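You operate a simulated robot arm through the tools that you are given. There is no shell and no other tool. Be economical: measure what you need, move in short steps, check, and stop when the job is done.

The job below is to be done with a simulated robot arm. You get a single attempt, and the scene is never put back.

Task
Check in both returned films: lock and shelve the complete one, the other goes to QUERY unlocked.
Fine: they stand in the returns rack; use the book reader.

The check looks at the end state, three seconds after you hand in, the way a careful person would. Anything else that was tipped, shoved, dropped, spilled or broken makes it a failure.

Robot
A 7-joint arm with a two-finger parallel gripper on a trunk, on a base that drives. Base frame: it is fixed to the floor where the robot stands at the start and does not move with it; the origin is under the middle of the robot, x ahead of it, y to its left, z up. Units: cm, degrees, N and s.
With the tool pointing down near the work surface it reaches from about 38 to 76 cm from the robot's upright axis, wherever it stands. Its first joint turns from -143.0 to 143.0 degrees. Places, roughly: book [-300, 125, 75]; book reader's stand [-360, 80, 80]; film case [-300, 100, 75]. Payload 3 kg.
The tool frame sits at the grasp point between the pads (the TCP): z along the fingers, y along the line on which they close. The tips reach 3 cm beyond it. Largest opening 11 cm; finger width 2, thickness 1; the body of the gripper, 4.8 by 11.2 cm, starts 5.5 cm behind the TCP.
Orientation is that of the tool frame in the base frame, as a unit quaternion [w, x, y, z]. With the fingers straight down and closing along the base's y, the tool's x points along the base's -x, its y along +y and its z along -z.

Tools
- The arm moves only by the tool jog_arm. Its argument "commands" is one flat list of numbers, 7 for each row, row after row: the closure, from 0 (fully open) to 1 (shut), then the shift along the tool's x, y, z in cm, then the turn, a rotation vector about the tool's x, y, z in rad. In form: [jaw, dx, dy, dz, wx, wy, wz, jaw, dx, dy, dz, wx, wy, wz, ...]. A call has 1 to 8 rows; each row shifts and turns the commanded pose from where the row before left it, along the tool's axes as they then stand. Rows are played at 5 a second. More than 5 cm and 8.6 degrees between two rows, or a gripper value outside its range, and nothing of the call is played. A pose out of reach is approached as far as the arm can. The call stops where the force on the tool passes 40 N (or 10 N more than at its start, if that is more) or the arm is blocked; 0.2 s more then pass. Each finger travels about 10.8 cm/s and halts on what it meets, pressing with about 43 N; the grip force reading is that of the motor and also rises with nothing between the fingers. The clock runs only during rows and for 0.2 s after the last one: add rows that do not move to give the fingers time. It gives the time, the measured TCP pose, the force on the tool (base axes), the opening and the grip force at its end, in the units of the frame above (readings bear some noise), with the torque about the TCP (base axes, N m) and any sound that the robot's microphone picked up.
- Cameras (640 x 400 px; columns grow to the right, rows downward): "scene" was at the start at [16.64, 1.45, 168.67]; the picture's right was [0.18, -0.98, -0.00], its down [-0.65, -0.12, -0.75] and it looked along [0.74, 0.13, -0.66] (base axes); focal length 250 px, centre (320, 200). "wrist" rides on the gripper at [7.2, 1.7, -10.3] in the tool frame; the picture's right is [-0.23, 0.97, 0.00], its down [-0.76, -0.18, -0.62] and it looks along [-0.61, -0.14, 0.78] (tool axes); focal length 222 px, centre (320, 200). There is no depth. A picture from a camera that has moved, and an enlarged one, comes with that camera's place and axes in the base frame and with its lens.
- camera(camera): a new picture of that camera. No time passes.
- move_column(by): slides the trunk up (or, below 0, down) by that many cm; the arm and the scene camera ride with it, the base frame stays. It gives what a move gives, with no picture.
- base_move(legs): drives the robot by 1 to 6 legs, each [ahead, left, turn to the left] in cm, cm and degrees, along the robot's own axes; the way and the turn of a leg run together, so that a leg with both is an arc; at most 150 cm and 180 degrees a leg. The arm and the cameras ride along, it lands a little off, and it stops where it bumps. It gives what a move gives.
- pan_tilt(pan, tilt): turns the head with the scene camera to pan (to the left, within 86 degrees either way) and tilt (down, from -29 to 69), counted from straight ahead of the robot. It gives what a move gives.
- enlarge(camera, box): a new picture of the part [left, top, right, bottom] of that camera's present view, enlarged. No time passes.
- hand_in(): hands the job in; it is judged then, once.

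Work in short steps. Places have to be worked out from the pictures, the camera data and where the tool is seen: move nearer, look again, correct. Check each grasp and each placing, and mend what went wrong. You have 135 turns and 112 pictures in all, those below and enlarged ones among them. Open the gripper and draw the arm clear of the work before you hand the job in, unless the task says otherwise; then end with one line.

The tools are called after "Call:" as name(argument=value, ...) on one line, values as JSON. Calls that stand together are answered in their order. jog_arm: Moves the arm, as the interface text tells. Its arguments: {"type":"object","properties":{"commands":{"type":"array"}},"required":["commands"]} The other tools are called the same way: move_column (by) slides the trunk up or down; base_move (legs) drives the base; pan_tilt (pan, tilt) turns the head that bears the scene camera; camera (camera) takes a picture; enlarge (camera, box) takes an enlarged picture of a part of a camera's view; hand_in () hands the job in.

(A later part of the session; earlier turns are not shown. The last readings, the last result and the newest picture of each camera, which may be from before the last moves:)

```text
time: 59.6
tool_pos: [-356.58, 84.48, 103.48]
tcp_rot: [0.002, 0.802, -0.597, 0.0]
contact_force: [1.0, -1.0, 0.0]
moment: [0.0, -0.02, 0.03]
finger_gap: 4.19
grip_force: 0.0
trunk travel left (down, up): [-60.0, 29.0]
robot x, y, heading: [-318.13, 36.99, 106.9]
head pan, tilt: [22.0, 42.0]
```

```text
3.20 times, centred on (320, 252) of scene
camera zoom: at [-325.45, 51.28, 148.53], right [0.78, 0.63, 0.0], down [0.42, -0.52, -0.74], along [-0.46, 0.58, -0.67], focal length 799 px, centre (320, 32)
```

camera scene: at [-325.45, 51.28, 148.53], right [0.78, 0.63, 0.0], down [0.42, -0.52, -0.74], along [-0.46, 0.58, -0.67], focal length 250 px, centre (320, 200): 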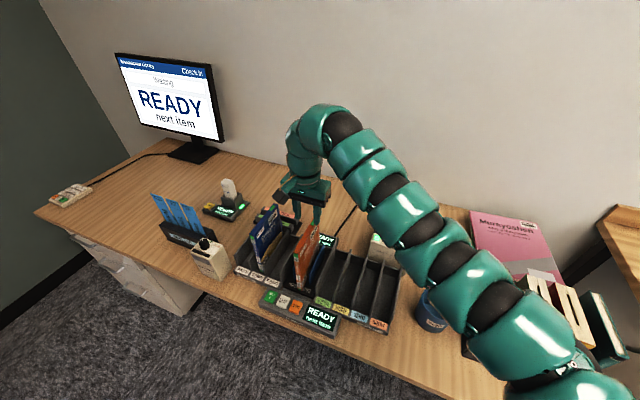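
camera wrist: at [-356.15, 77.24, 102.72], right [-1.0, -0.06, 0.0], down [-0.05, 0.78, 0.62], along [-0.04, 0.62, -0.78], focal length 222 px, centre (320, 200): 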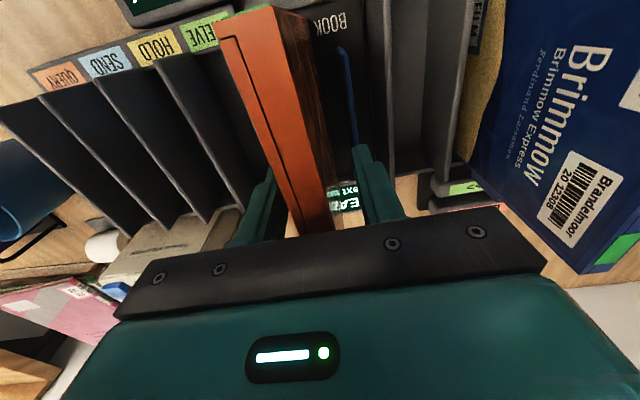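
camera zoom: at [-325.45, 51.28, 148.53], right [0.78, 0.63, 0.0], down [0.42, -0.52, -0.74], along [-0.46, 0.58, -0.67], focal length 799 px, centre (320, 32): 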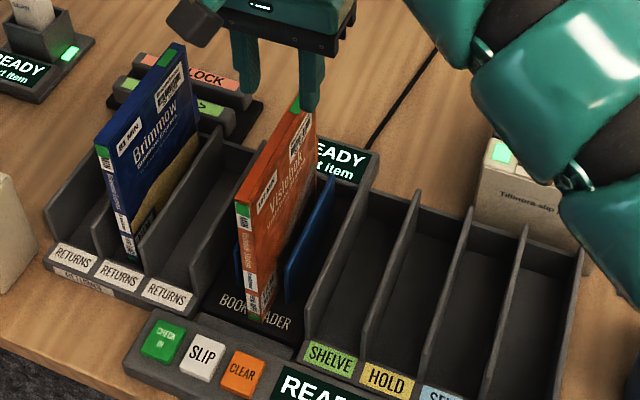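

Not read yet, so presumably CHECK IN has to be pressed with the item on the reader. The button is at about (−359, 70.4, 79). I move over it with closed, forward-tilted fingers.

Call:
jog_arm(commands=[0.8, 4, 1.6, 0, 0, 0, 0, 1, 4, 1.6, 0, 0, 0, 0, 1, 4, 1.6, 0, 0, 0, 0, 1, 1.8, 1.6, 0, 0, -0.12, 0, 1, 0, 0, 0, 0, -0.12, 0, 1, 0, 0, 0, 0, -0.11, 0])

Call:
jog_arm(commands=[1, 1.37, 0, 3.76, 0, 0, 0, 1, 1.37, 0, 3.76, 0, 0, 0, 1, 1.37, 0, 3.76, 0, 0, 0, 1, 0, 0, 0, 0, 0, 0])

Call:
camera(camera="scene")

Call:
camera(camera="wrist")

```text
time: 61.0
tool_pos: [-357.32, 78.01, 103.39]
tcp_rot: [0.001, 0.802, -0.597, -0.002]
contact_force: [0.6, -0.8, 0.6]
moment: [0.02, -0.04, -0.01]
finger_gap: 0.0
grip_force: 37.8
out of reach, approached as far as the arm can: row 2, 3, 4, 5, 6
trunk travel left (down, up): [-60.0, 29.0]
robot x, y, heading: [-318.42, 37.26, 106.8]
head pan, tilt: [22.0, 42.0]
```

```text
time: 62.0
tool_pos: [-357.12, 78.25, 102.69]
tcp_rot: [0.001, 0.801, -0.598, 0.0]
contact_force: [0.9, -0.4, 0.0]
moment: [-0.04, 0.02, 0.01]
finger_gap: 0.01
grip_force: 38.3
out of reach, approached as far as the arm can: row 1, 2, 3
trunk travel left (down, up): [-60.0, 29.0]
robot x, y, heading: [-318.26, 37.09, 106.7]
head pan, tilt: [22.0, 42.0]
```

```text
74 pictures are left
camera scene: at [-325.46, 51.28, 148.53], right [0.78, 0.63, 0.0], down [0.42, -0.52, -0.74], along [-0.47, 0.58, -0.67], focal length 250 px, centre (320, 200)
```

scene: 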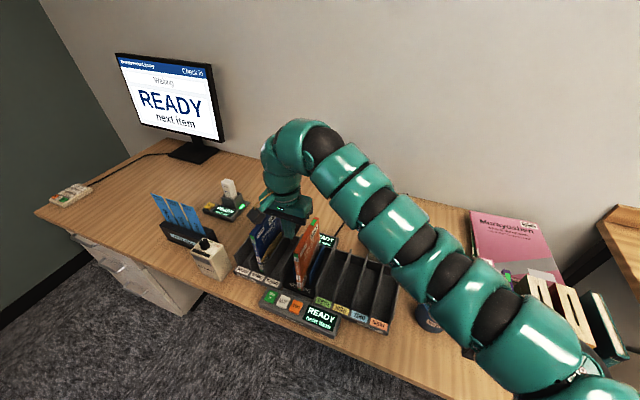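

```text
73 pictures are left
camera wrist: at [-356.67, 70.9, 112.96], right [-1.0, -0.06, 0.0], down [-0.05, 0.78, 0.62], along [-0.04, 0.62, -0.78], focal length 222 px, centre (320, 200)
```

wrist: 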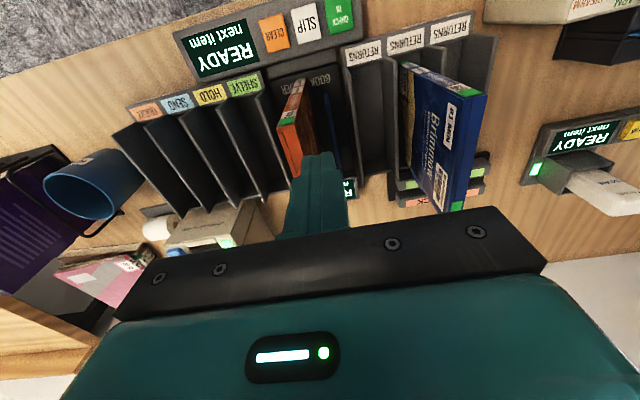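

Too close for the arm here; so I back the base off instead, bringing the tool over the button, then tilt the fingers.

Call:
base_move(legs=[[-11, 4.6, 0]])

Call:
jog_arm(commands=[1, -1, 0, 0, 0, -0.12, 0, 1, -1, 0, 0, 0, -0.12, 0, 1, -1, 0, 0, 0, -0.12, 0, 1, 0, 0, 0, 0, 0, 0])

```text
time: 63.2
tool_pos: [-358.39, 66.18, 102.77]
tcp_rot: [0.001, 0.802, -0.597, 0.0]
contact_force: [-0.1, -0.5, -0.4]
moment: [0.04, 0.0, 0.01]
finger_gap: 0.0
grip_force: 38.0
trunk travel left (down, up): [-60.0, 29.0]
robot x, y, heading: [-319.93, 25.11, 106.8]
head pan, tilt: [22.0, 42.0]
```

```text
time: 64.2
tool_pos: [-358.43, 66.51, 102.78]
tcp_rot: [0.001, 0.802, -0.598, 0.0]
contact_force: [0.2, -0.3, -0.1]
moment: [0.0, 0.02, -0.01]
finger_gap: 0.01
grip_force: 37.9
out of reach, approached as far as the arm can: row 1, 2, 3
trunk travel left (down, up): [-60.0, 29.0]
robot x, y, heading: [-319.59, 25.23, 107.0]
head pan, tilt: [22.0, 42.0]
```

Tilt isn't feasible in this posture. I move straight instead: forward to the button and down, keeping clear of the case.

Call:
jog_arm(commands=[1, -2, 0.4, 0, 0, 0, 0, 1, -1.5, 0.3, 0, 0, 0, 0, 1, 0, 0, 4, 0, 0, 0, 1, 0, 0, 4, 0, 0, 0, 1, 0, 0, 0, 0, 0, 0])

Call:
camera(camera="scene")

Call:
camera(camera="wrist")

```text
time: 65.5
tool_pos: [-360.21, 69.51, 94.7]
tcp_rot: [0.0, 0.802, -0.597, -0.001]
contact_force: [-0.2, 0.3, 0.9]
moment: [0.0, 0.02, 0.01]
finger_gap: 0.01
grip_force: 37.4
trunk travel left (down, up): [-60.0, 29.0]
robot x, y, heading: [-319.6, 25.23, 106.8]
head pan, tilt: [22.0, 42.0]
```

```text
72 pictures are left
camera scene: at [-326.75, 39.4, 148.54], right [0.78, 0.63, 0.0], down [0.42, -0.52, -0.74], along [-0.47, 0.58, -0.67], focal length 250 px, centre (320, 200)
```

scene: 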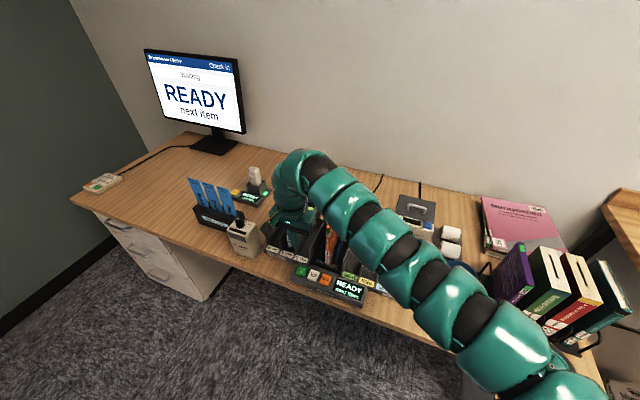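

```text
71 pictures are left
camera wrist: at [-359.71, 62.12, 104.99], right [-1.0, -0.06, 0.0], down [-0.05, 0.78, 0.62], along [-0.04, 0.62, -0.78], focal length 222 px, centre (320, 200)
```

wrist: 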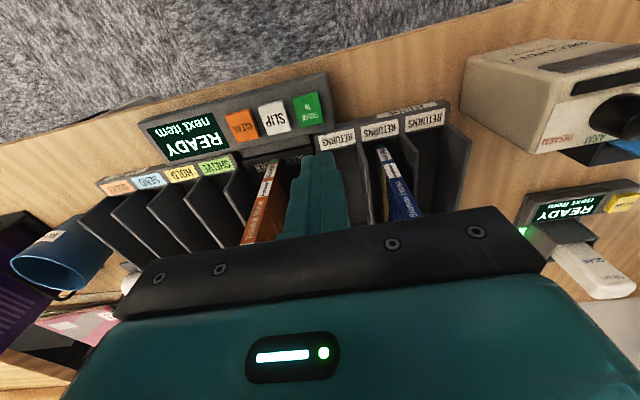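

The wrist view puts the CHECK IN button at about (−358.9, 70.0). I shift 1.3 right and lower toward it.

Call:
jog_arm(commands=[1, -0.1, -1.3, 2, 0, 0, 0, 1, 0, 0, 3, 0, 0, 0, 1, 0, 0, 3, 0, 0, 0])

Call:
camera(camera="wrist")

Call:
enlarge(camera="scene", box=[240, 180, 400, 305])

```text
time: 66.2
tool_pos: [-358.74, 70.05, 86.71]
tcp_rot: [0.001, 0.802, -0.597, -0.001]
contact_force: [1.2, -0.3, 0.7]
moment: [-0.01, -0.01, -0.02]
finger_gap: 0.0
grip_force: 37.7
trunk travel left (down, up): [-60.0, 29.0]
robot x, y, heading: [-319.47, 25.35, 106.8]
head pan, tilt: [22.0, 42.0]
```

```text
70 pictures are left
camera wrist: at [-358.44, 62.67, 96.89], right [-1.0, -0.06, 0.0], down [-0.05, 0.78, 0.62], along [-0.04, 0.62, -0.78], focal length 222 px, centre (320, 200)
```

wrist: 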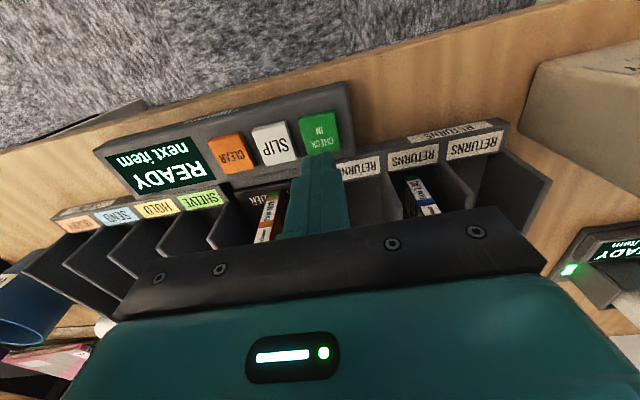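

```text
3.20 times, centred on (320, 242) of scene
camera zoom: at [-326.76, 39.41, 148.53], right [0.78, 0.63, 0.0], down [0.42, -0.52, -0.74], along [-0.47, 0.58, -0.67], focal length 799 px, centre (320, 64)
```

zoom: 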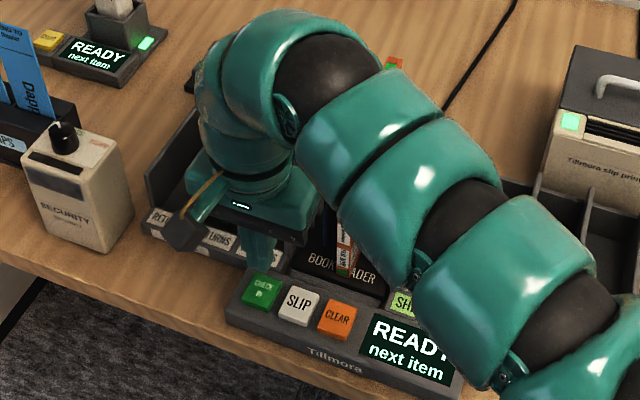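

Aligned over the button; pressing down in small steps.

Call:
jog_arm(commands=[1, 0.4, 0.1, 2, 0, 0, 0, 1, 0, 0, 1.2, 0, 0, 0, 1, 0, 0, 0.7, 0, 0, 0])

Call:
jog_arm(commands=[1, 0, 0, 0.4, 0, 0, 0, 1, 0, 0, 0.4, 0, 0, 0, 1, 0, 0, 0.4, 0, 0, 0, 1, 0, 0, 0.4, 0, 0, 0])

Call:
enlarge(camera="scene", box=[120, 30, 440, 310])

```text
time: 67.0
tool_pos: [-358.88, 69.41, 82.74]
tcp_rot: [0.002, 0.802, -0.597, -0.001]
contact_force: [0.6, -0.3, 0.2]
moment: [0.03, -0.02, 0.03]
finger_gap: 0.0
grip_force: 38.0
trunk travel left (down, up): [-60.0, 29.0]
robot x, y, heading: [-319.38, 25.12, 106.6]
head pan, tilt: [22.0, 42.0]
```

```text
time: 68.0
tool_pos: [-358.94, 69.55, 81.61]
tcp_rot: [0.0, 0.802, -0.598, -0.005]
contact_force: [-2.2, 3.4, 30.3]
moment: [-0.01, -0.03, 0.13]
finger_gap: 0.02
grip_force: 37.1
trunk travel left (down, up): [-60.0, 29.0]
robot x, y, heading: [-319.79, 25.43, 106.9]
head pan, tilt: [22.0, 42.0]
heard: click
```

```text
1.43 times, centred on (280, 170) of scene
camera zoom: at [-326.58, 39.22, 148.62], right [0.78, 0.63, 0.0], down [0.42, -0.52, -0.74], along [-0.47, 0.58, -0.67], focal length 357 px, centre (377, 243)
```

zoom: 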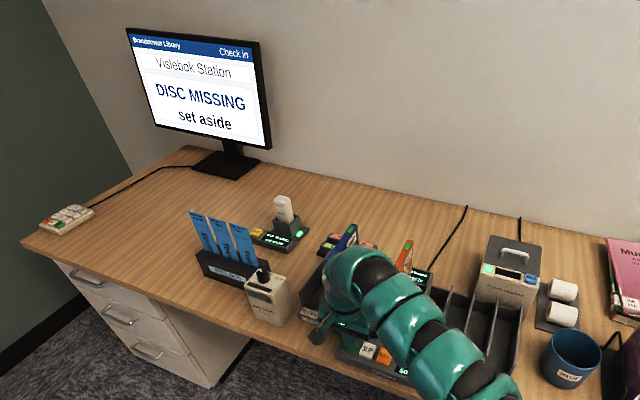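

Click heard: Visiebok Station "DISC MISSING – set aside" → QUERY, unlocked. I lift off and look at the console display.

Call:
jog_arm(commands=[1, 0, 0, -3, 0, 0, 0, 1, 0, 0, -4, 0, 0, 0, 1, 0, 0, -4, 0, 0, 0, 1, 0, 0, -4, 0, 0, 0, 1, 0, 0, -4, 0, 0, 0, 1, 0, 0, -2, 0, 0, 0])

Call:
camera(camera="scene")

Call:
enlarge(camera="scene", box=[240, 180, 400, 305])

```text
time: 69.5
tool_pos: [-358.84, 69.48, 102.28]
tcp_rot: [0.001, 0.801, -0.598, 0.0]
contact_force: [0.7, 0.7, 0.7]
moment: [-0.01, -0.04, -0.02]
finger_gap: 0.0
grip_force: 37.6
trunk travel left (down, up): [-60.0, 29.0]
robot x, y, heading: [-319.12, 25.25, 106.7]
head pan, tilt: [22.0, 42.0]
```

```text
67 pictures are left
camera scene: at [-326.75, 39.4, 148.53], right [0.78, 0.63, 0.0], down [0.42, -0.52, -0.74], along [-0.47, 0.58, -0.67], focal length 250 px, centre (320, 200)
```

scene: 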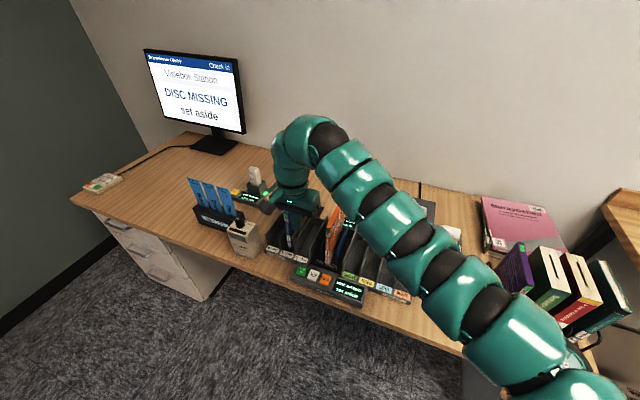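

```text
3.20 times, centred on (320, 242) of scene
camera zoom: at [-326.75, 39.4, 148.53], right [0.78, 0.63, 0.0], down [0.42, -0.52, -0.74], along [-0.47, 0.58, -0.67], focal length 799 px, centre (320, 64)
```

zoom: 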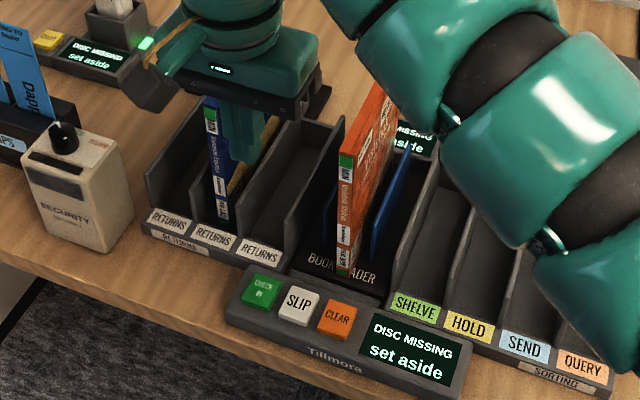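

Now pick orange up again: drive so the tool returns above it, with the jaw partly open.

Call:
base_move(legs=[[13.7, -6.4, 0]])

Call:
jog_arm(commands=[0.8, 0, 0, 0, 0, 0, 0, 0.62, 0, 0, 0, 0, 0, 0, 0.62, 0, 0, 0, 0, 0, 0])

Call:
camera(camera="wrist")

```text
time: 70.8
tool_pos: [-356.76, 84.5, 102.12]
tcp_rot: [0.001, 0.802, -0.597, 0.0]
contact_force: [0.2, -0.3, 0.2]
moment: [-0.03, -0.01, 0.03]
finger_gap: 0.03
grip_force: 37.5
trunk travel left (down, up): [-60.0, 29.0]
robot x, y, heading: [-317.66, 40.23, 106.7]
head pan, tilt: [22.0, 42.0]
```

```text
time: 71.6
tool_pos: [-356.79, 84.37, 102.32]
tcp_rot: [0.001, 0.802, -0.598, 0.001]
contact_force: [-0.6, 0.0, 0.1]
moment: [0.0, -0.03, 0.01]
finger_gap: 4.18
grip_force: 0.1
trunk travel left (down, up): [-60.0, 29.0]
robot x, y, heading: [-317.78, 39.95, 106.8]
head pan, tilt: [22.0, 42.0]
```

```text
65 pictures are left
camera wrist: at [-356.32, 77.08, 112.52], right [-1.0, -0.06, 0.0], down [-0.05, 0.78, 0.62], along [-0.04, 0.62, -0.78], focal length 222 px, centre (320, 200)
```

wrist: 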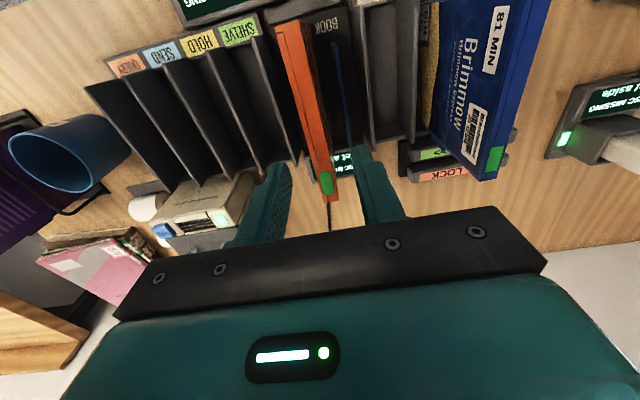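

Aligned as before. Descend and grip, then lift high.

Call:
jog_arm(commands=[0.62, 0, 0, 4, 0, 0, 0, 0.62, 0, 0, 4, 0, 0, 0, 0.62, 0, 0, 2.7, 0, 0, 0, 0.8, 0, 0, 0, 0, 0, 0, 1, 0, 0, 0, 0, 0, 0, 1, 0, 0, 0, 0, 0, 0])

Call:
jog_arm(commands=[1, 0, 0, -2, 0, 0, 0, 1, 0, 0, -3, 0, 0, 0, 1, 0, 0, -3, 0, 0, 0, 1, 0, 0, -3, 0, 0, 0])

Call:
move_column(by=5)

```text
time: 73.0
tool_pos: [-356.72, 84.25, 91.67]
tcp_rot: [0.001, 0.802, -0.597, 0.0]
contact_force: [-0.1, -0.3, 1.7]
moment: [0.19, 0.09, 0.02]
finger_gap: 1.34
grip_force: 42.9
trunk travel left (down, up): [-60.0, 29.0]
robot x, y, heading: [-317.97, 39.93, 106.6]
head pan, tilt: [22.0, 42.0]
```

```text
time: 74.0
tool_pos: [-356.67, 84.45, 102.55]
tcp_rot: [0.002, 0.802, -0.598, 0.001]
contact_force: [-0.8, -0.2, -0.6]
moment: [0.01, -0.01, 0.01]
finger_gap: 1.3
grip_force: 42.7
trunk travel left (down, up): [-60.0, 29.0]
robot x, y, heading: [-317.22, 40.31, 107.1]
head pan, tilt: [22.0, 42.0]
```

```text
time: 74.9
tool_pos: [-356.75, 84.37, 107.52]
tcp_rot: [0.001, 0.802, -0.597, 0.0]
contact_force: [-0.1, 0.8, -0.8]
moment: [0.03, -0.02, -0.03]
finger_gap: 1.31
grip_force: 43.2
trunk travel left (down, up): [-65.0, 24.0]
robot x, y, heading: [-317.12, 39.79, 106.6]
head pan, tilt: [22.0, 42.0]
```

Orange held at z 107. QUERY slot centre is about (−333.1, 92.3), i.e. 24.9 cm to the right. I raise the trunk a bit for arm clearance and drive.

Call:
move_column(by=6)

Call:
base_move(legs=[[0.8, -24.9, 0]])

Call:
camera(camera="scene")

Call:
camera(camera="wrist")

```text
time: 75.9
tool_pos: [-356.74, 84.33, 113.58]
tcp_rot: [0.001, 0.802, -0.598, 0.0]
contact_force: [-0.7, -0.6, -0.8]
moment: [-0.01, -0.03, 0.02]
finger_gap: 1.32
grip_force: 42.6
trunk travel left (down, up): [-71.0, 18.0]
robot x, y, heading: [-317.11, 40.13, 106.9]
head pan, tilt: [22.0, 42.0]
```

```text
time: 77.8
tool_pos: [-333.06, 92.52, 113.48]
tcp_rot: [0.001, 0.801, -0.599, 0.0]
contact_force: [-0.5, 1.2, -1.2]
moment: [0.02, 0.02, 0.01]
finger_gap: 1.31
grip_force: 42.4
trunk travel left (down, up): [-71.0, 18.0]
robot x, y, heading: [-293.81, 47.99, 106.6]
head pan, tilt: [22.0, 42.0]
```

```text
64 pictures are left
camera scene: at [-300.88, 62.28, 159.53], right [0.78, 0.62, 0.0], down [0.42, -0.52, -0.74], along [-0.46, 0.58, -0.67], focal length 250 px, centre (320, 200)
```

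scene: 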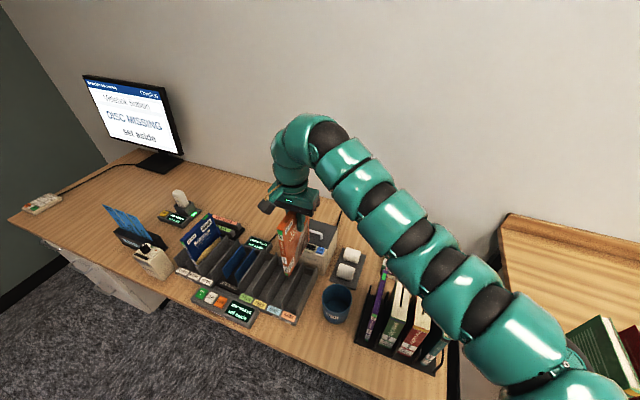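

```text
63 pictures are left
camera wrist: at [-332.63, 85.11, 123.79], right [-1.0, -0.06, 0.0], down [-0.04, 0.78, 0.62], along [-0.04, 0.62, -0.78], focal length 222 px, centre (320, 200)
```

wrist: 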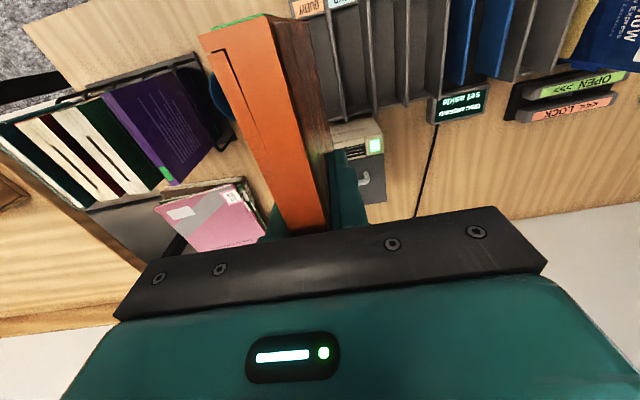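

Call:
enlarge(camera="scene", box=[220, 190, 360, 330])

```text
2.86 times, centred on (290, 260) of scene
camera zoom: at [-300.88, 62.28, 159.53], right [0.78, 0.62, 0.0], down [0.42, -0.52, -0.74], along [-0.46, 0.58, -0.67], focal length 714 px, centre (406, 29)
```

zoom: 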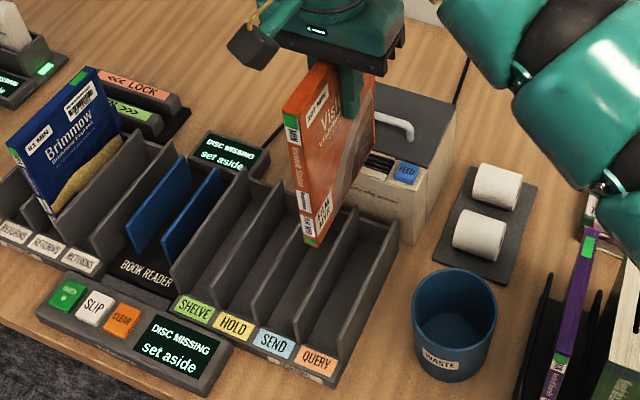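

Alignment with the QUERY slot agrees within a few mm. I lower with the trunk, then check before final descent.

Call:
move_column(by=-13)

Call:
enlarge(camera="scene", box=[220, 190, 360, 330])

```text
time: 79.3
tool_pos: [-333.16, 92.36, 100.55]
tcp_rot: [0.001, 0.801, -0.599, 0.0]
contact_force: [0.0, -0.3, -0.3]
moment: [0.03, 0.01, 0.01]
finger_gap: 1.29
grip_force: 43.0
trunk travel left (down, up): [-58.0, 31.0]
robot x, y, heading: [-293.99, 48.07, 106.7]
head pan, tilt: [22.0, 42.0]
```

```text
2.86 times, centred on (290, 260) of scene
camera zoom: at [-301.0, 62.22, 146.54], right [0.78, 0.62, 0.0], down [0.42, -0.52, -0.74], along [-0.46, 0.58, -0.67], focal length 714 px, centre (406, 29)
```

zoom: 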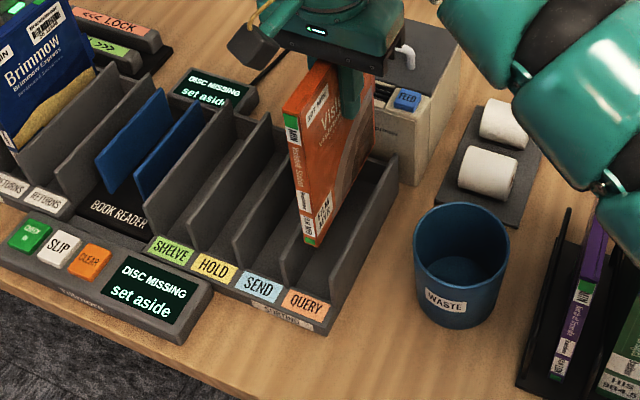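

Centred in QUERY. Descend.

Call:
jog_arm(commands=[1, 0, 0.1, 3, 0, 0, 0, 1, 0, 0, 3, 0, 0, 0, 1, 0, 0, 2, 0, 0, 0, 1, 0, 0, 0.6, 0, 0, 0])

Call:
jog_arm(commands=[1, 0, 0, 0.4, 0, 0, 0, 1, 0, 0, 0.3, 0, 0, 0, 1, 0, 0, 0.3, 0, 0, 0, 1, 0, 0, 0.3, 0, 0, 0])

Call:
enlarge(camera="scene", box=[220, 190, 360, 330])

```text
time: 80.3
tool_pos: [-333.23, 92.31, 91.9]
tcp_rot: [0.001, 0.801, -0.599, 0.0]
contact_force: [0.0, -0.3, -0.7]
moment: [0.01, 0.01, 0.0]
finger_gap: 1.31
grip_force: 42.8
trunk travel left (down, up): [-58.0, 31.0]
robot x, y, heading: [-293.96, 47.95, 106.7]
head pan, tilt: [22.0, 42.0]
```

```text
time: 81.3
tool_pos: [-333.3, 92.28, 90.71]
tcp_rot: [0.0, 0.801, -0.599, -0.002]
contact_force: [0.1, 1.3, 13.1]
moment: [-0.85, -0.39, 0.06]
finger_gap: 1.31
grip_force: 43.3
trunk travel left (down, up): [-58.0, 31.0]
robot x, y, heading: [-294.07, 47.89, 106.9]
head pan, tilt: [22.0, 42.0]
```

```text
2.86 times, centred on (290, 260) of scene
camera zoom: at [-300.93, 62.17, 146.57], right [0.78, 0.62, 0.0], down [0.42, -0.52, -0.74], along [-0.46, 0.58, -0.67], focal length 714 px, centre (406, 29)
```

zoom: 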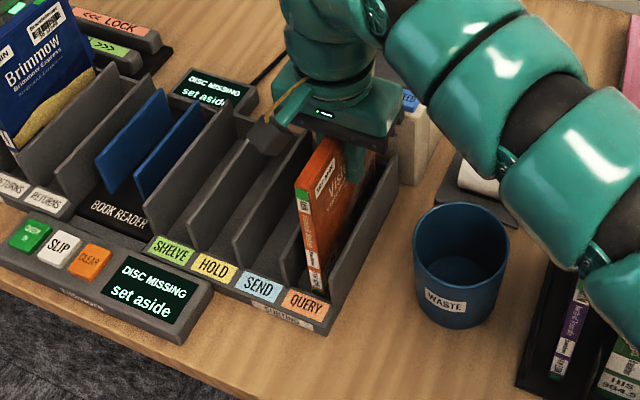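

Contact at the expected floor height. Releasing and lifting straight up.

Call:
jog_arm(commands=[1, 0, 0, -0.1, 0, 0, 0, 0.85, 0, 0, 0, 0, 0, 0, 0.72, 0, 0, 0, 0, 0, 0, 0.68, 0, 0, 0, 0, 0, 0, 0.68, 0, 0, -3, 0, 0, 0, 0.68, 0, 0, -4, 0, 0, 0, 0.68, 0, 0, -4, 0, 0, 0])

Call:
enlarge(camera="scene", box=[220, 190, 360, 330])

Call:
camera(camera="wrist")

```text
time: 82.9
tool_pos: [-333.19, 92.3, 101.79]
tcp_rot: [0.0, 0.801, -0.599, 0.0]
contact_force: [0.1, -0.9, 0.2]
moment: [0.05, -0.02, -0.04]
finger_gap: 3.51
grip_force: 0.2
trunk travel left (down, up): [-58.0, 31.0]
robot x, y, heading: [-293.66, 48.28, 106.6]
head pan, tilt: [22.0, 42.0]
```

```text
2.86 times, centred on (290, 260) of scene
camera zoom: at [-300.99, 62.19, 146.54], right [0.78, 0.62, 0.0], down [0.42, -0.52, -0.74], along [-0.46, 0.58, -0.67], focal length 714 px, centre (406, 29)
```

zoom: 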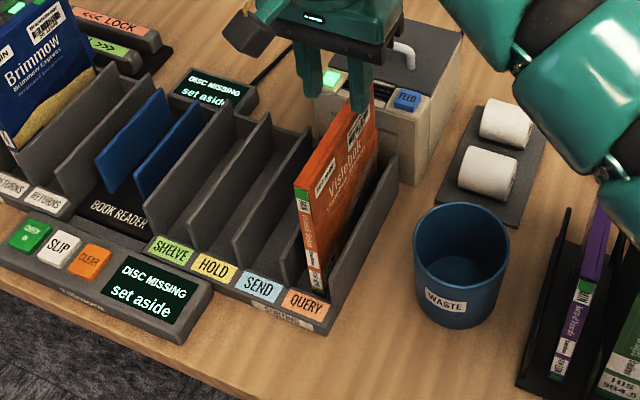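

```text
58 pictures are left
camera wrist: at [-332.79, 84.97, 112.05], right [-1.0, -0.06, 0.0], down [-0.04, 0.78, 0.62], along [-0.04, 0.62, -0.78], focal length 222 px, centre (320, 200)
```

wrist: 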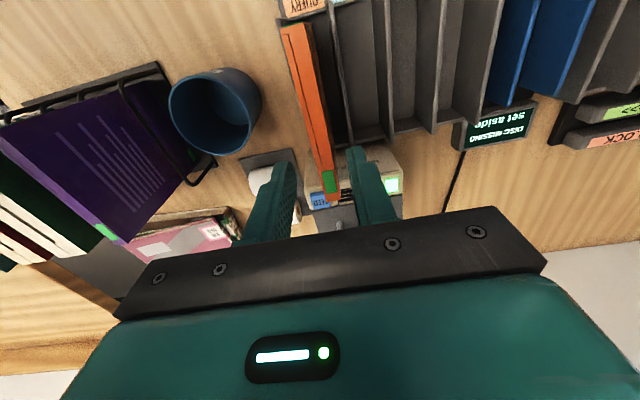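

Orange stands in QUERY, still unlocked (green). Next the blue case: about 38 cm to the left.

Call:
move_column(by=4)

Call:
base_move(legs=[[0.4, 38.3, 0]])

Call:
camera(camera="wrist")

Call:
enlarge(camera="scene", box=[220, 170, 380, 295])

```text
time: 83.8
tool_pos: [-333.26, 92.27, 105.73]
tcp_rot: [0.002, 0.801, -0.599, 0.0]
contact_force: [0.5, 0.3, 1.2]
moment: [0.0, 0.03, 0.01]
finger_gap: 3.56
grip_force: 0.0
trunk travel left (down, up): [-62.0, 27.0]
robot x, y, heading: [-293.78, 47.92, 106.3]
head pan, tilt: [22.0, 42.0]
```

```text
time: 86.2
tool_pos: [-369.98, 81.96, 105.72]
tcp_rot: [0.0, 0.8, -0.6, 0.0]
contact_force: [-0.2, 0.0, 0.2]
moment: [0.0, 0.02, 0.02]
finger_gap: 3.54
grip_force: 0.1
trunk travel left (down, up): [-62.0, 27.0]
robot x, y, heading: [-330.86, 37.4, 106.6]
head pan, tilt: [22.0, 42.0]
```

```text
57 pictures are left
camera wrist: at [-369.64, 74.6, 115.98], right [-1.0, -0.05, 0.0], down [-0.04, 0.78, 0.62], along [-0.03, 0.62, -0.78], focal length 222 px, centre (320, 200)
```

wrist: 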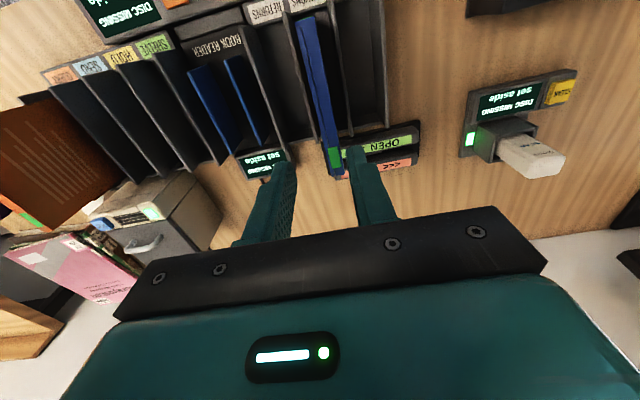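

```text
3.20 times, centred on (300, 232) of scene
camera zoom: at [-337.92, 51.7, 150.53], right [0.78, 0.62, 0.0], down [0.42, -0.52, -0.74], along [-0.46, 0.58, -0.67], focal length 799 px, centre (384, 96)
```

zoom: 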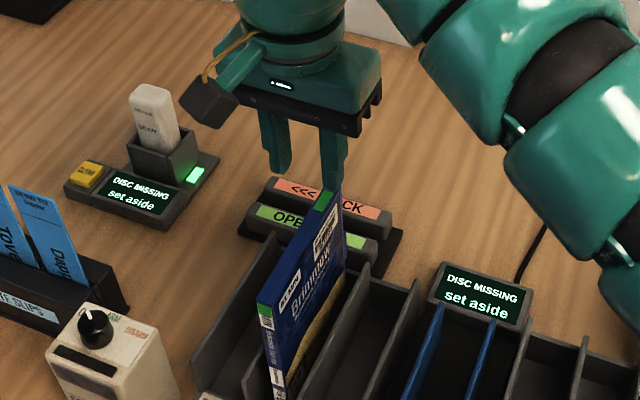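

Fine-align (0.6 back, 0.4 left), descend around the blue case and grip.

Call:
jog_arm(commands=[0.58, 0.6, 0.4, 3, 0, 0, 0, 0.58, 0, 0, 4, 0, 0, 0, 0.58, 0, 0, 4, 0, 0, 0, 0.58, 0, 0, 3.8, 0, 0, 0, 0.75, 0, 0, 0, 0, 0, 0, 0.9, 0, 0, 0, 0, 0, 0, 1, 0, 0, 0, 0, 0, 0, 1, 0, 0, 0, 0, 0, 0])

Call:
jog_arm(commands=[1, 0, 0, -2, 0, 0, 0, 1, 0, 0, -4, 0, 0, 0, 1, 0, 0, -4, 0, 0, 0, 1, 0, 0, -4, 0, 0, 0])

Call:
move_column(by=3)

Call:
enlarge(camera="scene", box=[220, 170, 380, 295])

```text
time: 88.0
tool_pos: [-370.15, 81.27, 90.86]
tcp_rot: [0.001, 0.8, -0.6, 0.0]
contact_force: [0.3, -0.2, -0.3]
moment: [0.02, -0.01, 0.0]
finger_gap: 1.34
grip_force: 43.4
trunk travel left (down, up): [-62.0, 27.0]
robot x, y, heading: [-331.0, 37.89, 106.8]
head pan, tilt: [22.0, 42.0]
```

```text
time: 89.0
tool_pos: [-370.02, 81.23, 105.01]
tcp_rot: [0.002, 0.8, -0.601, 0.0]
contact_force: [0.1, -0.2, -0.3]
moment: [0.0, 0.02, 0.04]
finger_gap: 1.3
grip_force: 43.0
trunk travel left (down, up): [-62.0, 27.0]
robot x, y, heading: [-330.47, 37.63, 106.4]
head pan, tilt: [22.0, 42.0]
```

```text
time: 89.7
tool_pos: [-370.08, 81.23, 108.05]
tcp_rot: [0.001, 0.8, -0.6, -0.001]
contact_force: [-0.6, 0.7, -0.8]
moment: [-0.01, 0.03, 0.03]
finger_gap: 1.3
grip_force: 42.8
trunk travel left (down, up): [-65.0, 24.0]
robot x, y, heading: [-330.46, 37.09, 106.3]
head pan, tilt: [22.0, 42.0]
```

```text
3.20 times, centred on (300, 232) of scene
camera zoom: at [-337.85, 51.74, 153.53], right [0.78, 0.62, 0.0], down [0.42, -0.52, -0.74], along [-0.46, 0.58, -0.67], focal length 799 px, centre (384, 96)
```

zoom: 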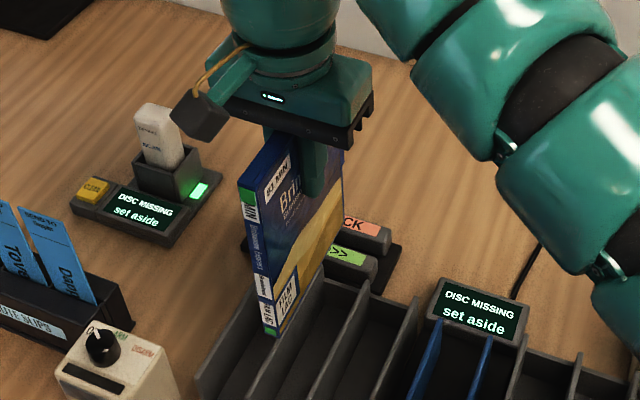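

Blue held. Drive right 13.9 cm to the reader.

Call:
base_move(legs=[[-0.8, -13.8, 0]])

Call:
enlarge(camera="scene", box=[220, 170, 380, 295])

```text
time: 91.0
tool_pos: [-356.45, 84.32, 108.05]
tcp_rot: [0.001, 0.799, -0.601, 0.0]
contact_force: [-0.2, 0.5, -0.9]
moment: [0.0, 0.03, -0.02]
finger_gap: 1.33
grip_force: 42.9
trunk travel left (down, up): [-65.0, 24.0]
robot x, y, heading: [-317.14, 40.34, 106.4]
head pan, tilt: [22.0, 42.0]
```

```text
3.20 times, centred on (300, 232) of scene
camera zoom: at [-324.15, 54.92, 153.54], right [0.78, 0.62, 0.0], down [0.41, -0.53, -0.74], along [-0.46, 0.58, -0.67], focal length 799 px, centre (384, 96)
```

zoom: 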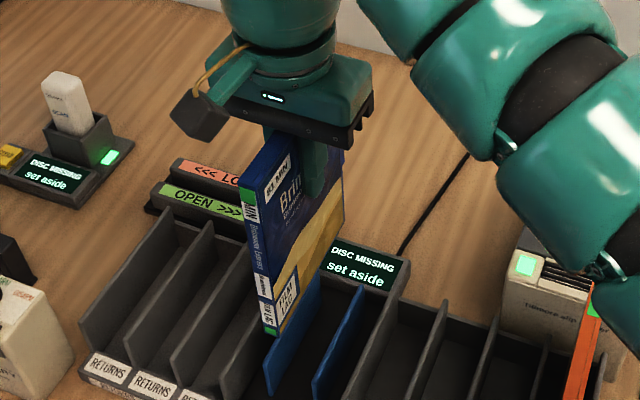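

Same pose as for orange; lower in steps to about TCP 92, then slowly.

Call:
jog_arm(commands=[1, 0, 0.1, 4, 0, 0, 0, 1, 0, 0, 4, 0, 0, 0, 1, 0, 0, 3, 0, 0, 0, 1, 0, 0, 2.5, 0, 0, 0, 1, 0, 0, 1.5, 0, 0, 0])

Call:
enlarge(camera="scene", box=[220, 190, 380, 315])

Call:
jog_arm(commands=[1, 0, 0, 0.5, 0, 0, 0, 1, 0, 0, 0.4, 0, 0, 0, 1, 0, 0, 0.4, 0, 0, 0, 1, 0, 0, 0.3, 0, 0, 0])

```text
time: 92.2
tool_pos: [-356.79, 84.38, 93.07]
tcp_rot: [0.001, 0.799, -0.601, -0.001]
contact_force: [0.3, 0.1, -1.0]
moment: [0.01, 0.02, 0.04]
finger_gap: 1.33
grip_force: 43.0
trunk travel left (down, up): [-65.0, 24.0]
robot x, y, heading: [-317.27, 40.4, 106.2]
head pan, tilt: [22.0, 42.0]
```

```text
3.20 times, centred on (300, 252) of scene
camera zoom: at [-324.31, 54.89, 153.53], right [0.78, 0.62, 0.0], down [0.42, -0.53, -0.74], along [-0.46, 0.58, -0.67], focal length 799 px, centre (384, 32)
```

zoom: 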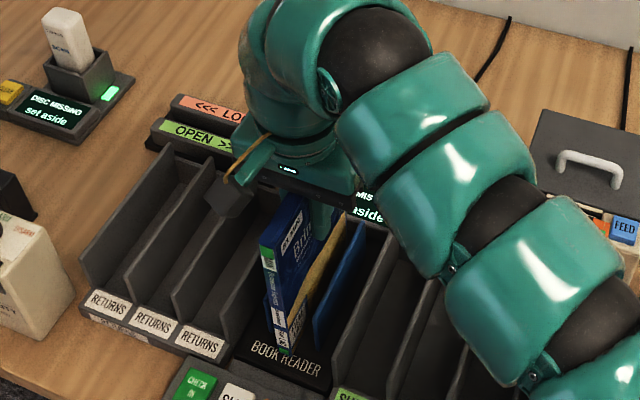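

```text
time: 93.2
tool_pos: [-356.57, 84.32, 91.65]
tcp_rot: [0.002, 0.798, -0.602, -0.001]
contact_force: [1.1, 1.7, 26.8]
moment: [-0.78, -0.5, -0.04]
finger_gap: 1.33
grip_force: 42.9
trunk travel left (down, up): [-65.0, 24.0]
robot x, y, heading: [-317.31, 40.68, 106.5]
head pan, tilt: [22.0, 42.0]
```

Seated. Release, lift, then go to CHECK IN as before.

Call:
jog_arm(commands=[1, 0, 0, -0.25, 0, 0, 0, 0.85, 0, 0, 0, 0, 0, 0, 0.72, 0, 0, 0, 0, 0, 0, 0.65, 0, 0, 0, 0, 0, 0, 0.65, 0, 0, -3, 0, 0, 0, 0.65, 0, 0, -4, 0, 0, 0, 0.65, 0, 0, -4, 0, 0, 0])

Call:
enlarge(camera="scene", box=[220, 190, 380, 315])

```text
time: 94.8
tool_pos: [-356.64, 84.45, 102.62]
tcp_rot: [0.0, 0.799, -0.601, 0.0]
contact_force: [-1.0, -0.5, 0.5]
moment: [0.01, -0.02, 0.0]
finger_gap: 3.86
grip_force: 0.0
trunk travel left (down, up): [-65.0, 24.0]
robot x, y, heading: [-317.14, 40.58, 106.3]
head pan, tilt: [22.0, 42.0]
```

```text
3.20 times, centred on (300, 252) of scene
camera zoom: at [-324.29, 54.84, 153.54], right [0.78, 0.62, 0.0], down [0.41, -0.52, -0.74], along [-0.46, 0.58, -0.67], focal length 799 px, centre (384, 32)
```

zoom: 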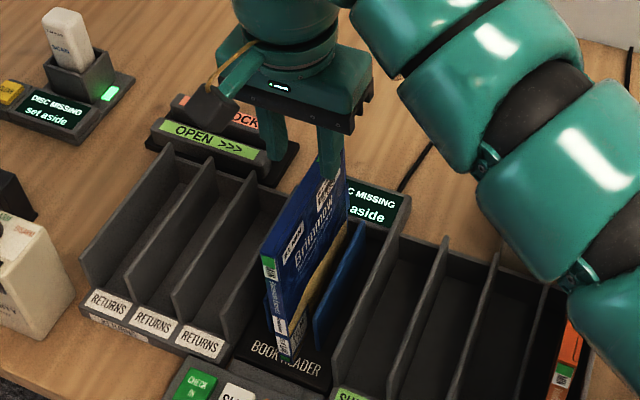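

Call:
base_move(legs=[[-13.75, 6.4, 0]])

Call:
jog_arm(commands=[0.9, 0, 0, 3, 0, 0, 0, 1, 0, 0, 3, 0, 0, 0, 1, 0, 0, 3, 0, 0, 0, 1, 0, 0, 3, 0, 0, 0, 1, 0, 0, 3, 0, 0, 0])

Call:
camera(camera="wrist")

```text
time: 96.2
tool_pos: [-358.86, 69.34, 102.64]
tcp_rot: [0.001, 0.8, -0.6, -0.001]
contact_force: [0.4, 0.2, 0.7]
moment: [0.03, 0.01, -0.02]
finger_gap: 3.85
grip_force: 0.0
trunk travel left (down, up): [-65.0, 24.0]
robot x, y, heading: [-319.59, 25.5, 106.4]
head pan, tilt: [22.0, 42.0]
```

```text
time: 97.4
tool_pos: [-358.96, 69.44, 87.63]
tcp_rot: [0.001, 0.799, -0.601, 0.0]
contact_force: [-0.1, 0.4, 0.4]
moment: [0.01, 0.01, 0.05]
finger_gap: 0.0
grip_force: 37.7
trunk travel left (down, up): [-65.0, 24.0]
robot x, y, heading: [-319.69, 25.85, 106.4]
head pan, tilt: [22.0, 42.0]
```

```text
51 pictures are left
camera wrist: at [-358.6, 62.1, 97.91], right [-1.0, -0.05, 0.0], down [-0.04, 0.78, 0.62], along [-0.03, 0.62, -0.78], focal length 222 px, centre (320, 200)
```

wrist: 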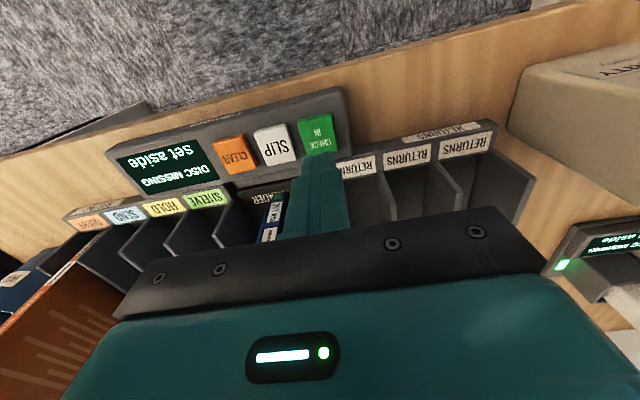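

Aligned over CHECK IN; press.

Call:
jog_arm(commands=[1, 0.1, 0, 3, 0, 0, 0, 1, 0, 0, 1.8, 0, 0, 0, 1, 0, 0, 0.4, 0, 0, 0, 1, 0, 0, 0.4, 0, 0, 0, 1, 0, 0, 0.4, 0, 0, 0, 1, 0, 0, 0.4, 0, 0, 0])

Call:
jog_arm(commands=[1, 0, 0, -3, 0, 0, 0, 1, 0, 0, -4, 0, 0, 0, 1, 0, 0, -4, 0, 0, 0, 1, 0, 0, -4, 0, 0, 0, 1, 0, 0, -4, 0, 0, 0, 1, 0, 0, -2, 0, 0, 0])

Call:
camera(camera="scene")

Call:
enlarge(camera="scene", box=[220, 160, 380, 310])

```text
time: 98.8
tool_pos: [-358.98, 69.29, 81.6]
tcp_rot: [0.001, 0.799, -0.601, -0.004]
contact_force: [-0.8, -0.2, 35.2]
moment: [-0.2, -0.11, 0.13]
finger_gap: 0.0
grip_force: 37.5
trunk travel left (down, up): [-65.0, 24.0]
robot x, y, heading: [-319.53, 25.62, 106.2]
head pan, tilt: [22.0, 42.0]
heard: click
```

```text
time: 100.2
tool_pos: [-358.93, 69.43, 102.17]
tcp_rot: [0.001, 0.8, -0.601, 0.0]
contact_force: [-0.1, 0.8, 0.0]
moment: [-0.04, 0.03, 0.01]
finger_gap: 0.0
grip_force: 37.7
trunk travel left (down, up): [-65.0, 24.0]
robot x, y, heading: [-319.59, 25.6, 106.4]
head pan, tilt: [22.0, 42.0]
```

```text
50 pictures are left
camera scene: at [-326.61, 39.91, 153.53], right [0.78, 0.62, 0.0], down [0.41, -0.53, -0.74], along [-0.46, 0.58, -0.67], focal length 250 px, centre (320, 200)
```

scene: 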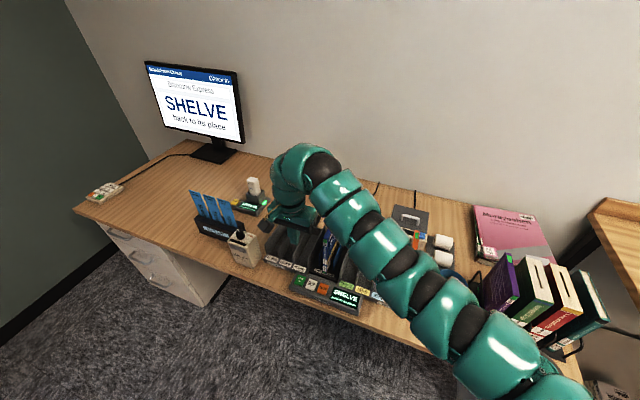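

```text
2.67 times, centred on (300, 235) of scene
camera zoom: at [-326.61, 39.91, 153.53], right [0.78, 0.62, 0.0], down [0.41, -0.53, -0.74], along [-0.46, 0.58, -0.67], focal length 666 px, centre (373, 107)
```

zoom: 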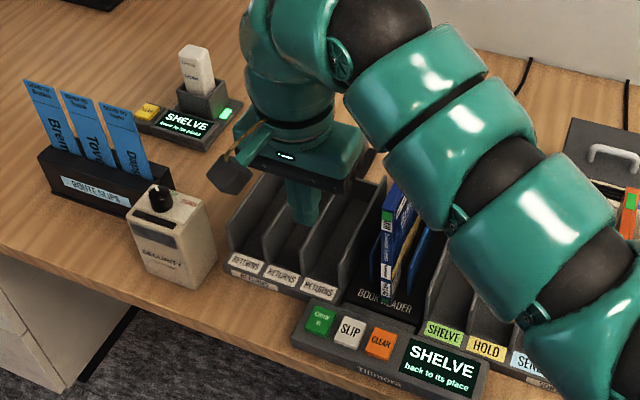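

Brimmow Express: SHELVE. Now I return above the blue case, and look at the lock device from there.

Call:
base_move(legs=[[13.75, -6.4, 0]])

Call:
enlarge(camera="scene", box=[235, 180, 315, 240])

Call:
camera(camera="wrist")

```text
time: 101.6
tool_pos: [-356.54, 84.56, 102.11]
tcp_rot: [0.001, 0.799, -0.602, 0.001]
contact_force: [-0.2, 0.5, 0.6]
moment: [-0.03, -0.01, 0.03]
finger_gap: 0.02
grip_force: 37.9
trunk travel left (down, up): [-65.0, 24.0]
robot x, y, heading: [-317.26, 40.94, 106.3]
head pan, tilt: [22.0, 42.0]
```

```text
6.67 times, centred on (275, 210) of scene
camera zoom: at [-324.32, 55.18, 153.52], right [0.79, 0.62, 0.0], down [0.41, -0.53, -0.74], along [-0.46, 0.58, -0.67], focal length 1665 px, centre (620, 133)
```

zoom: 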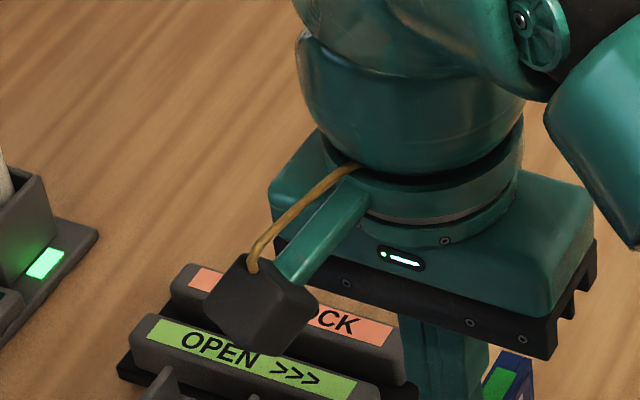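

```text
47 pictures are left
camera wrist: at [-356.27, 77.32, 112.39], right [-1.0, -0.05, 0.0], down [-0.04, 0.78, 0.62], along [-0.03, 0.62, -0.78], focal length 222 px, centre (320, 200)
```

wrist: 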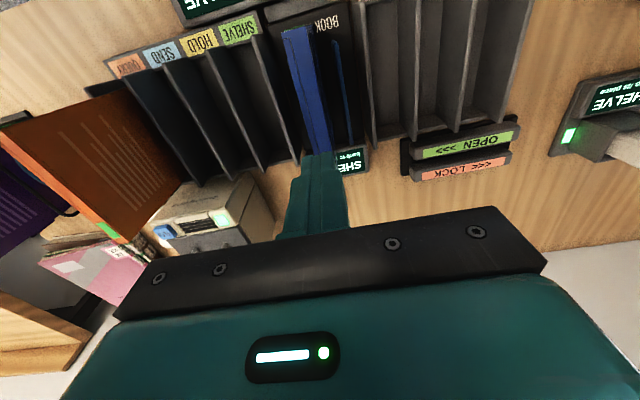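

The lock device is two bars with a channel between, running left–right. Enlarge it in the wrist view for geometry.

Call:
enlarge(camera="wrist", box=[390, 105, 540, 195])

```text
4.27 times, centred on (465, 150) of wrist
camera zoom: at [-356.27, 77.32, 112.39], right [-1.0, -0.05, 0.0], down [-0.04, 0.78, 0.62], along [-0.03, 0.62, -0.78], focal length 948 px, centre (-299, 413)
```

zoom: 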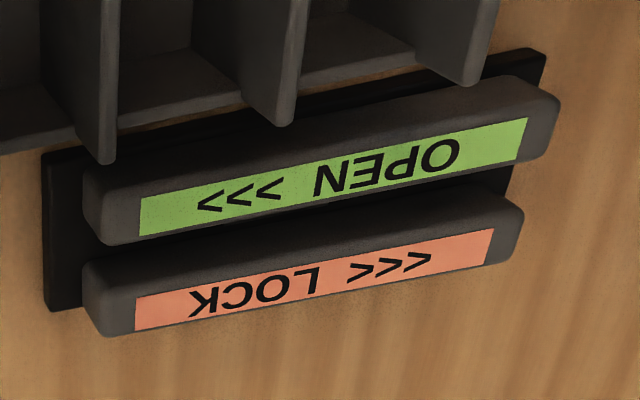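

I want a more direct, closer look at the channel: drive left so the wrist camera faces it.

Call:
base_move(legs=[[0, 24, 0]])

Call:
jog_arm(commands=[1, 0, 0, 3, 0, 0, 0, 1, 0, 0, 2, 0, 0, 0])

Call:
enlarge(camera="wrist", box=[250, 80, 450, 205])

```text
time: 103.4
tool_pos: [-379.78, 77.87, 102.15]
tcp_rot: [0.001, 0.798, -0.602, 0.0]
contact_force: [-0.6, -0.5, 0.4]
moment: [0.02, 0.0, -0.02]
finger_gap: 0.0
grip_force: 37.5
trunk travel left (down, up): [-65.0, 24.0]
robot x, y, heading: [-340.3, 34.02, 106.1]
head pan, tilt: [22.0, 42.0]
```

```text
time: 104.0
tool_pos: [-379.62, 77.94, 97.12]
tcp_rot: [0.002, 0.798, -0.602, 0.0]
contact_force: [0.7, 0.2, 1.1]
moment: [-0.02, 0.02, -0.01]
finger_gap: 0.0
grip_force: 37.3
trunk travel left (down, up): [-65.0, 24.0]
robot x, y, heading: [-340.21, 34.22, 106.0]
head pan, tilt: [22.0, 42.0]
```

```text
3.20 times, centred on (350, 142) of wrist
camera zoom: at [-379.32, 70.62, 107.4], right [-1.0, -0.05, 0.0], down [-0.04, 0.78, 0.62], along [-0.03, 0.62, -0.78], focal length 711 px, centre (224, 384)
```

zoom: 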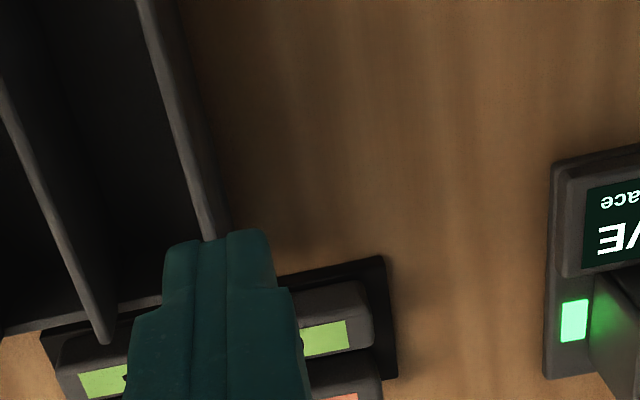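

Fingers hide it; open them and move forward so the device appears between them.

Call:
jog_arm(commands=[0.5, -4, 2, 0, 0, 0, 0, 0.2, -4, 0, 0, 0, 0, 0, 0, -2, 0, 0, 0, 0, 0, 0, 0, 0, 0, 0, 0, 0])

Call:
enlarge(camera="wrist", box=[210, 60, 450, 210])

```text
time: 105.0
tool_pos: [-384.36, 87.0, 97.19]
tcp_rot: [0.001, 0.799, -0.602, -0.001]
contact_force: [0.2, -0.5, 0.3]
moment: [-0.02, -0.03, -0.02]
finger_gap: 10.98
grip_force: 0.0
trunk travel left (down, up): [-65.0, 24.0]
robot x, y, heading: [-340.26, 33.94, 106.4]
head pan, tilt: [22.0, 42.0]
```

```text
2.67 times, centred on (330, 135) of wrist
camera zoom: at [-384.04, 79.62, 107.5], right [-1.0, -0.05, 0.0], down [-0.04, 0.78, 0.62], along [-0.03, 0.62, -0.78], focal length 592 px, centre (293, 373)
```

zoom: 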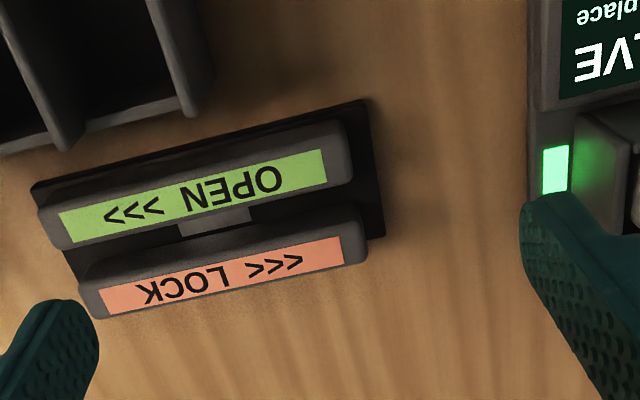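

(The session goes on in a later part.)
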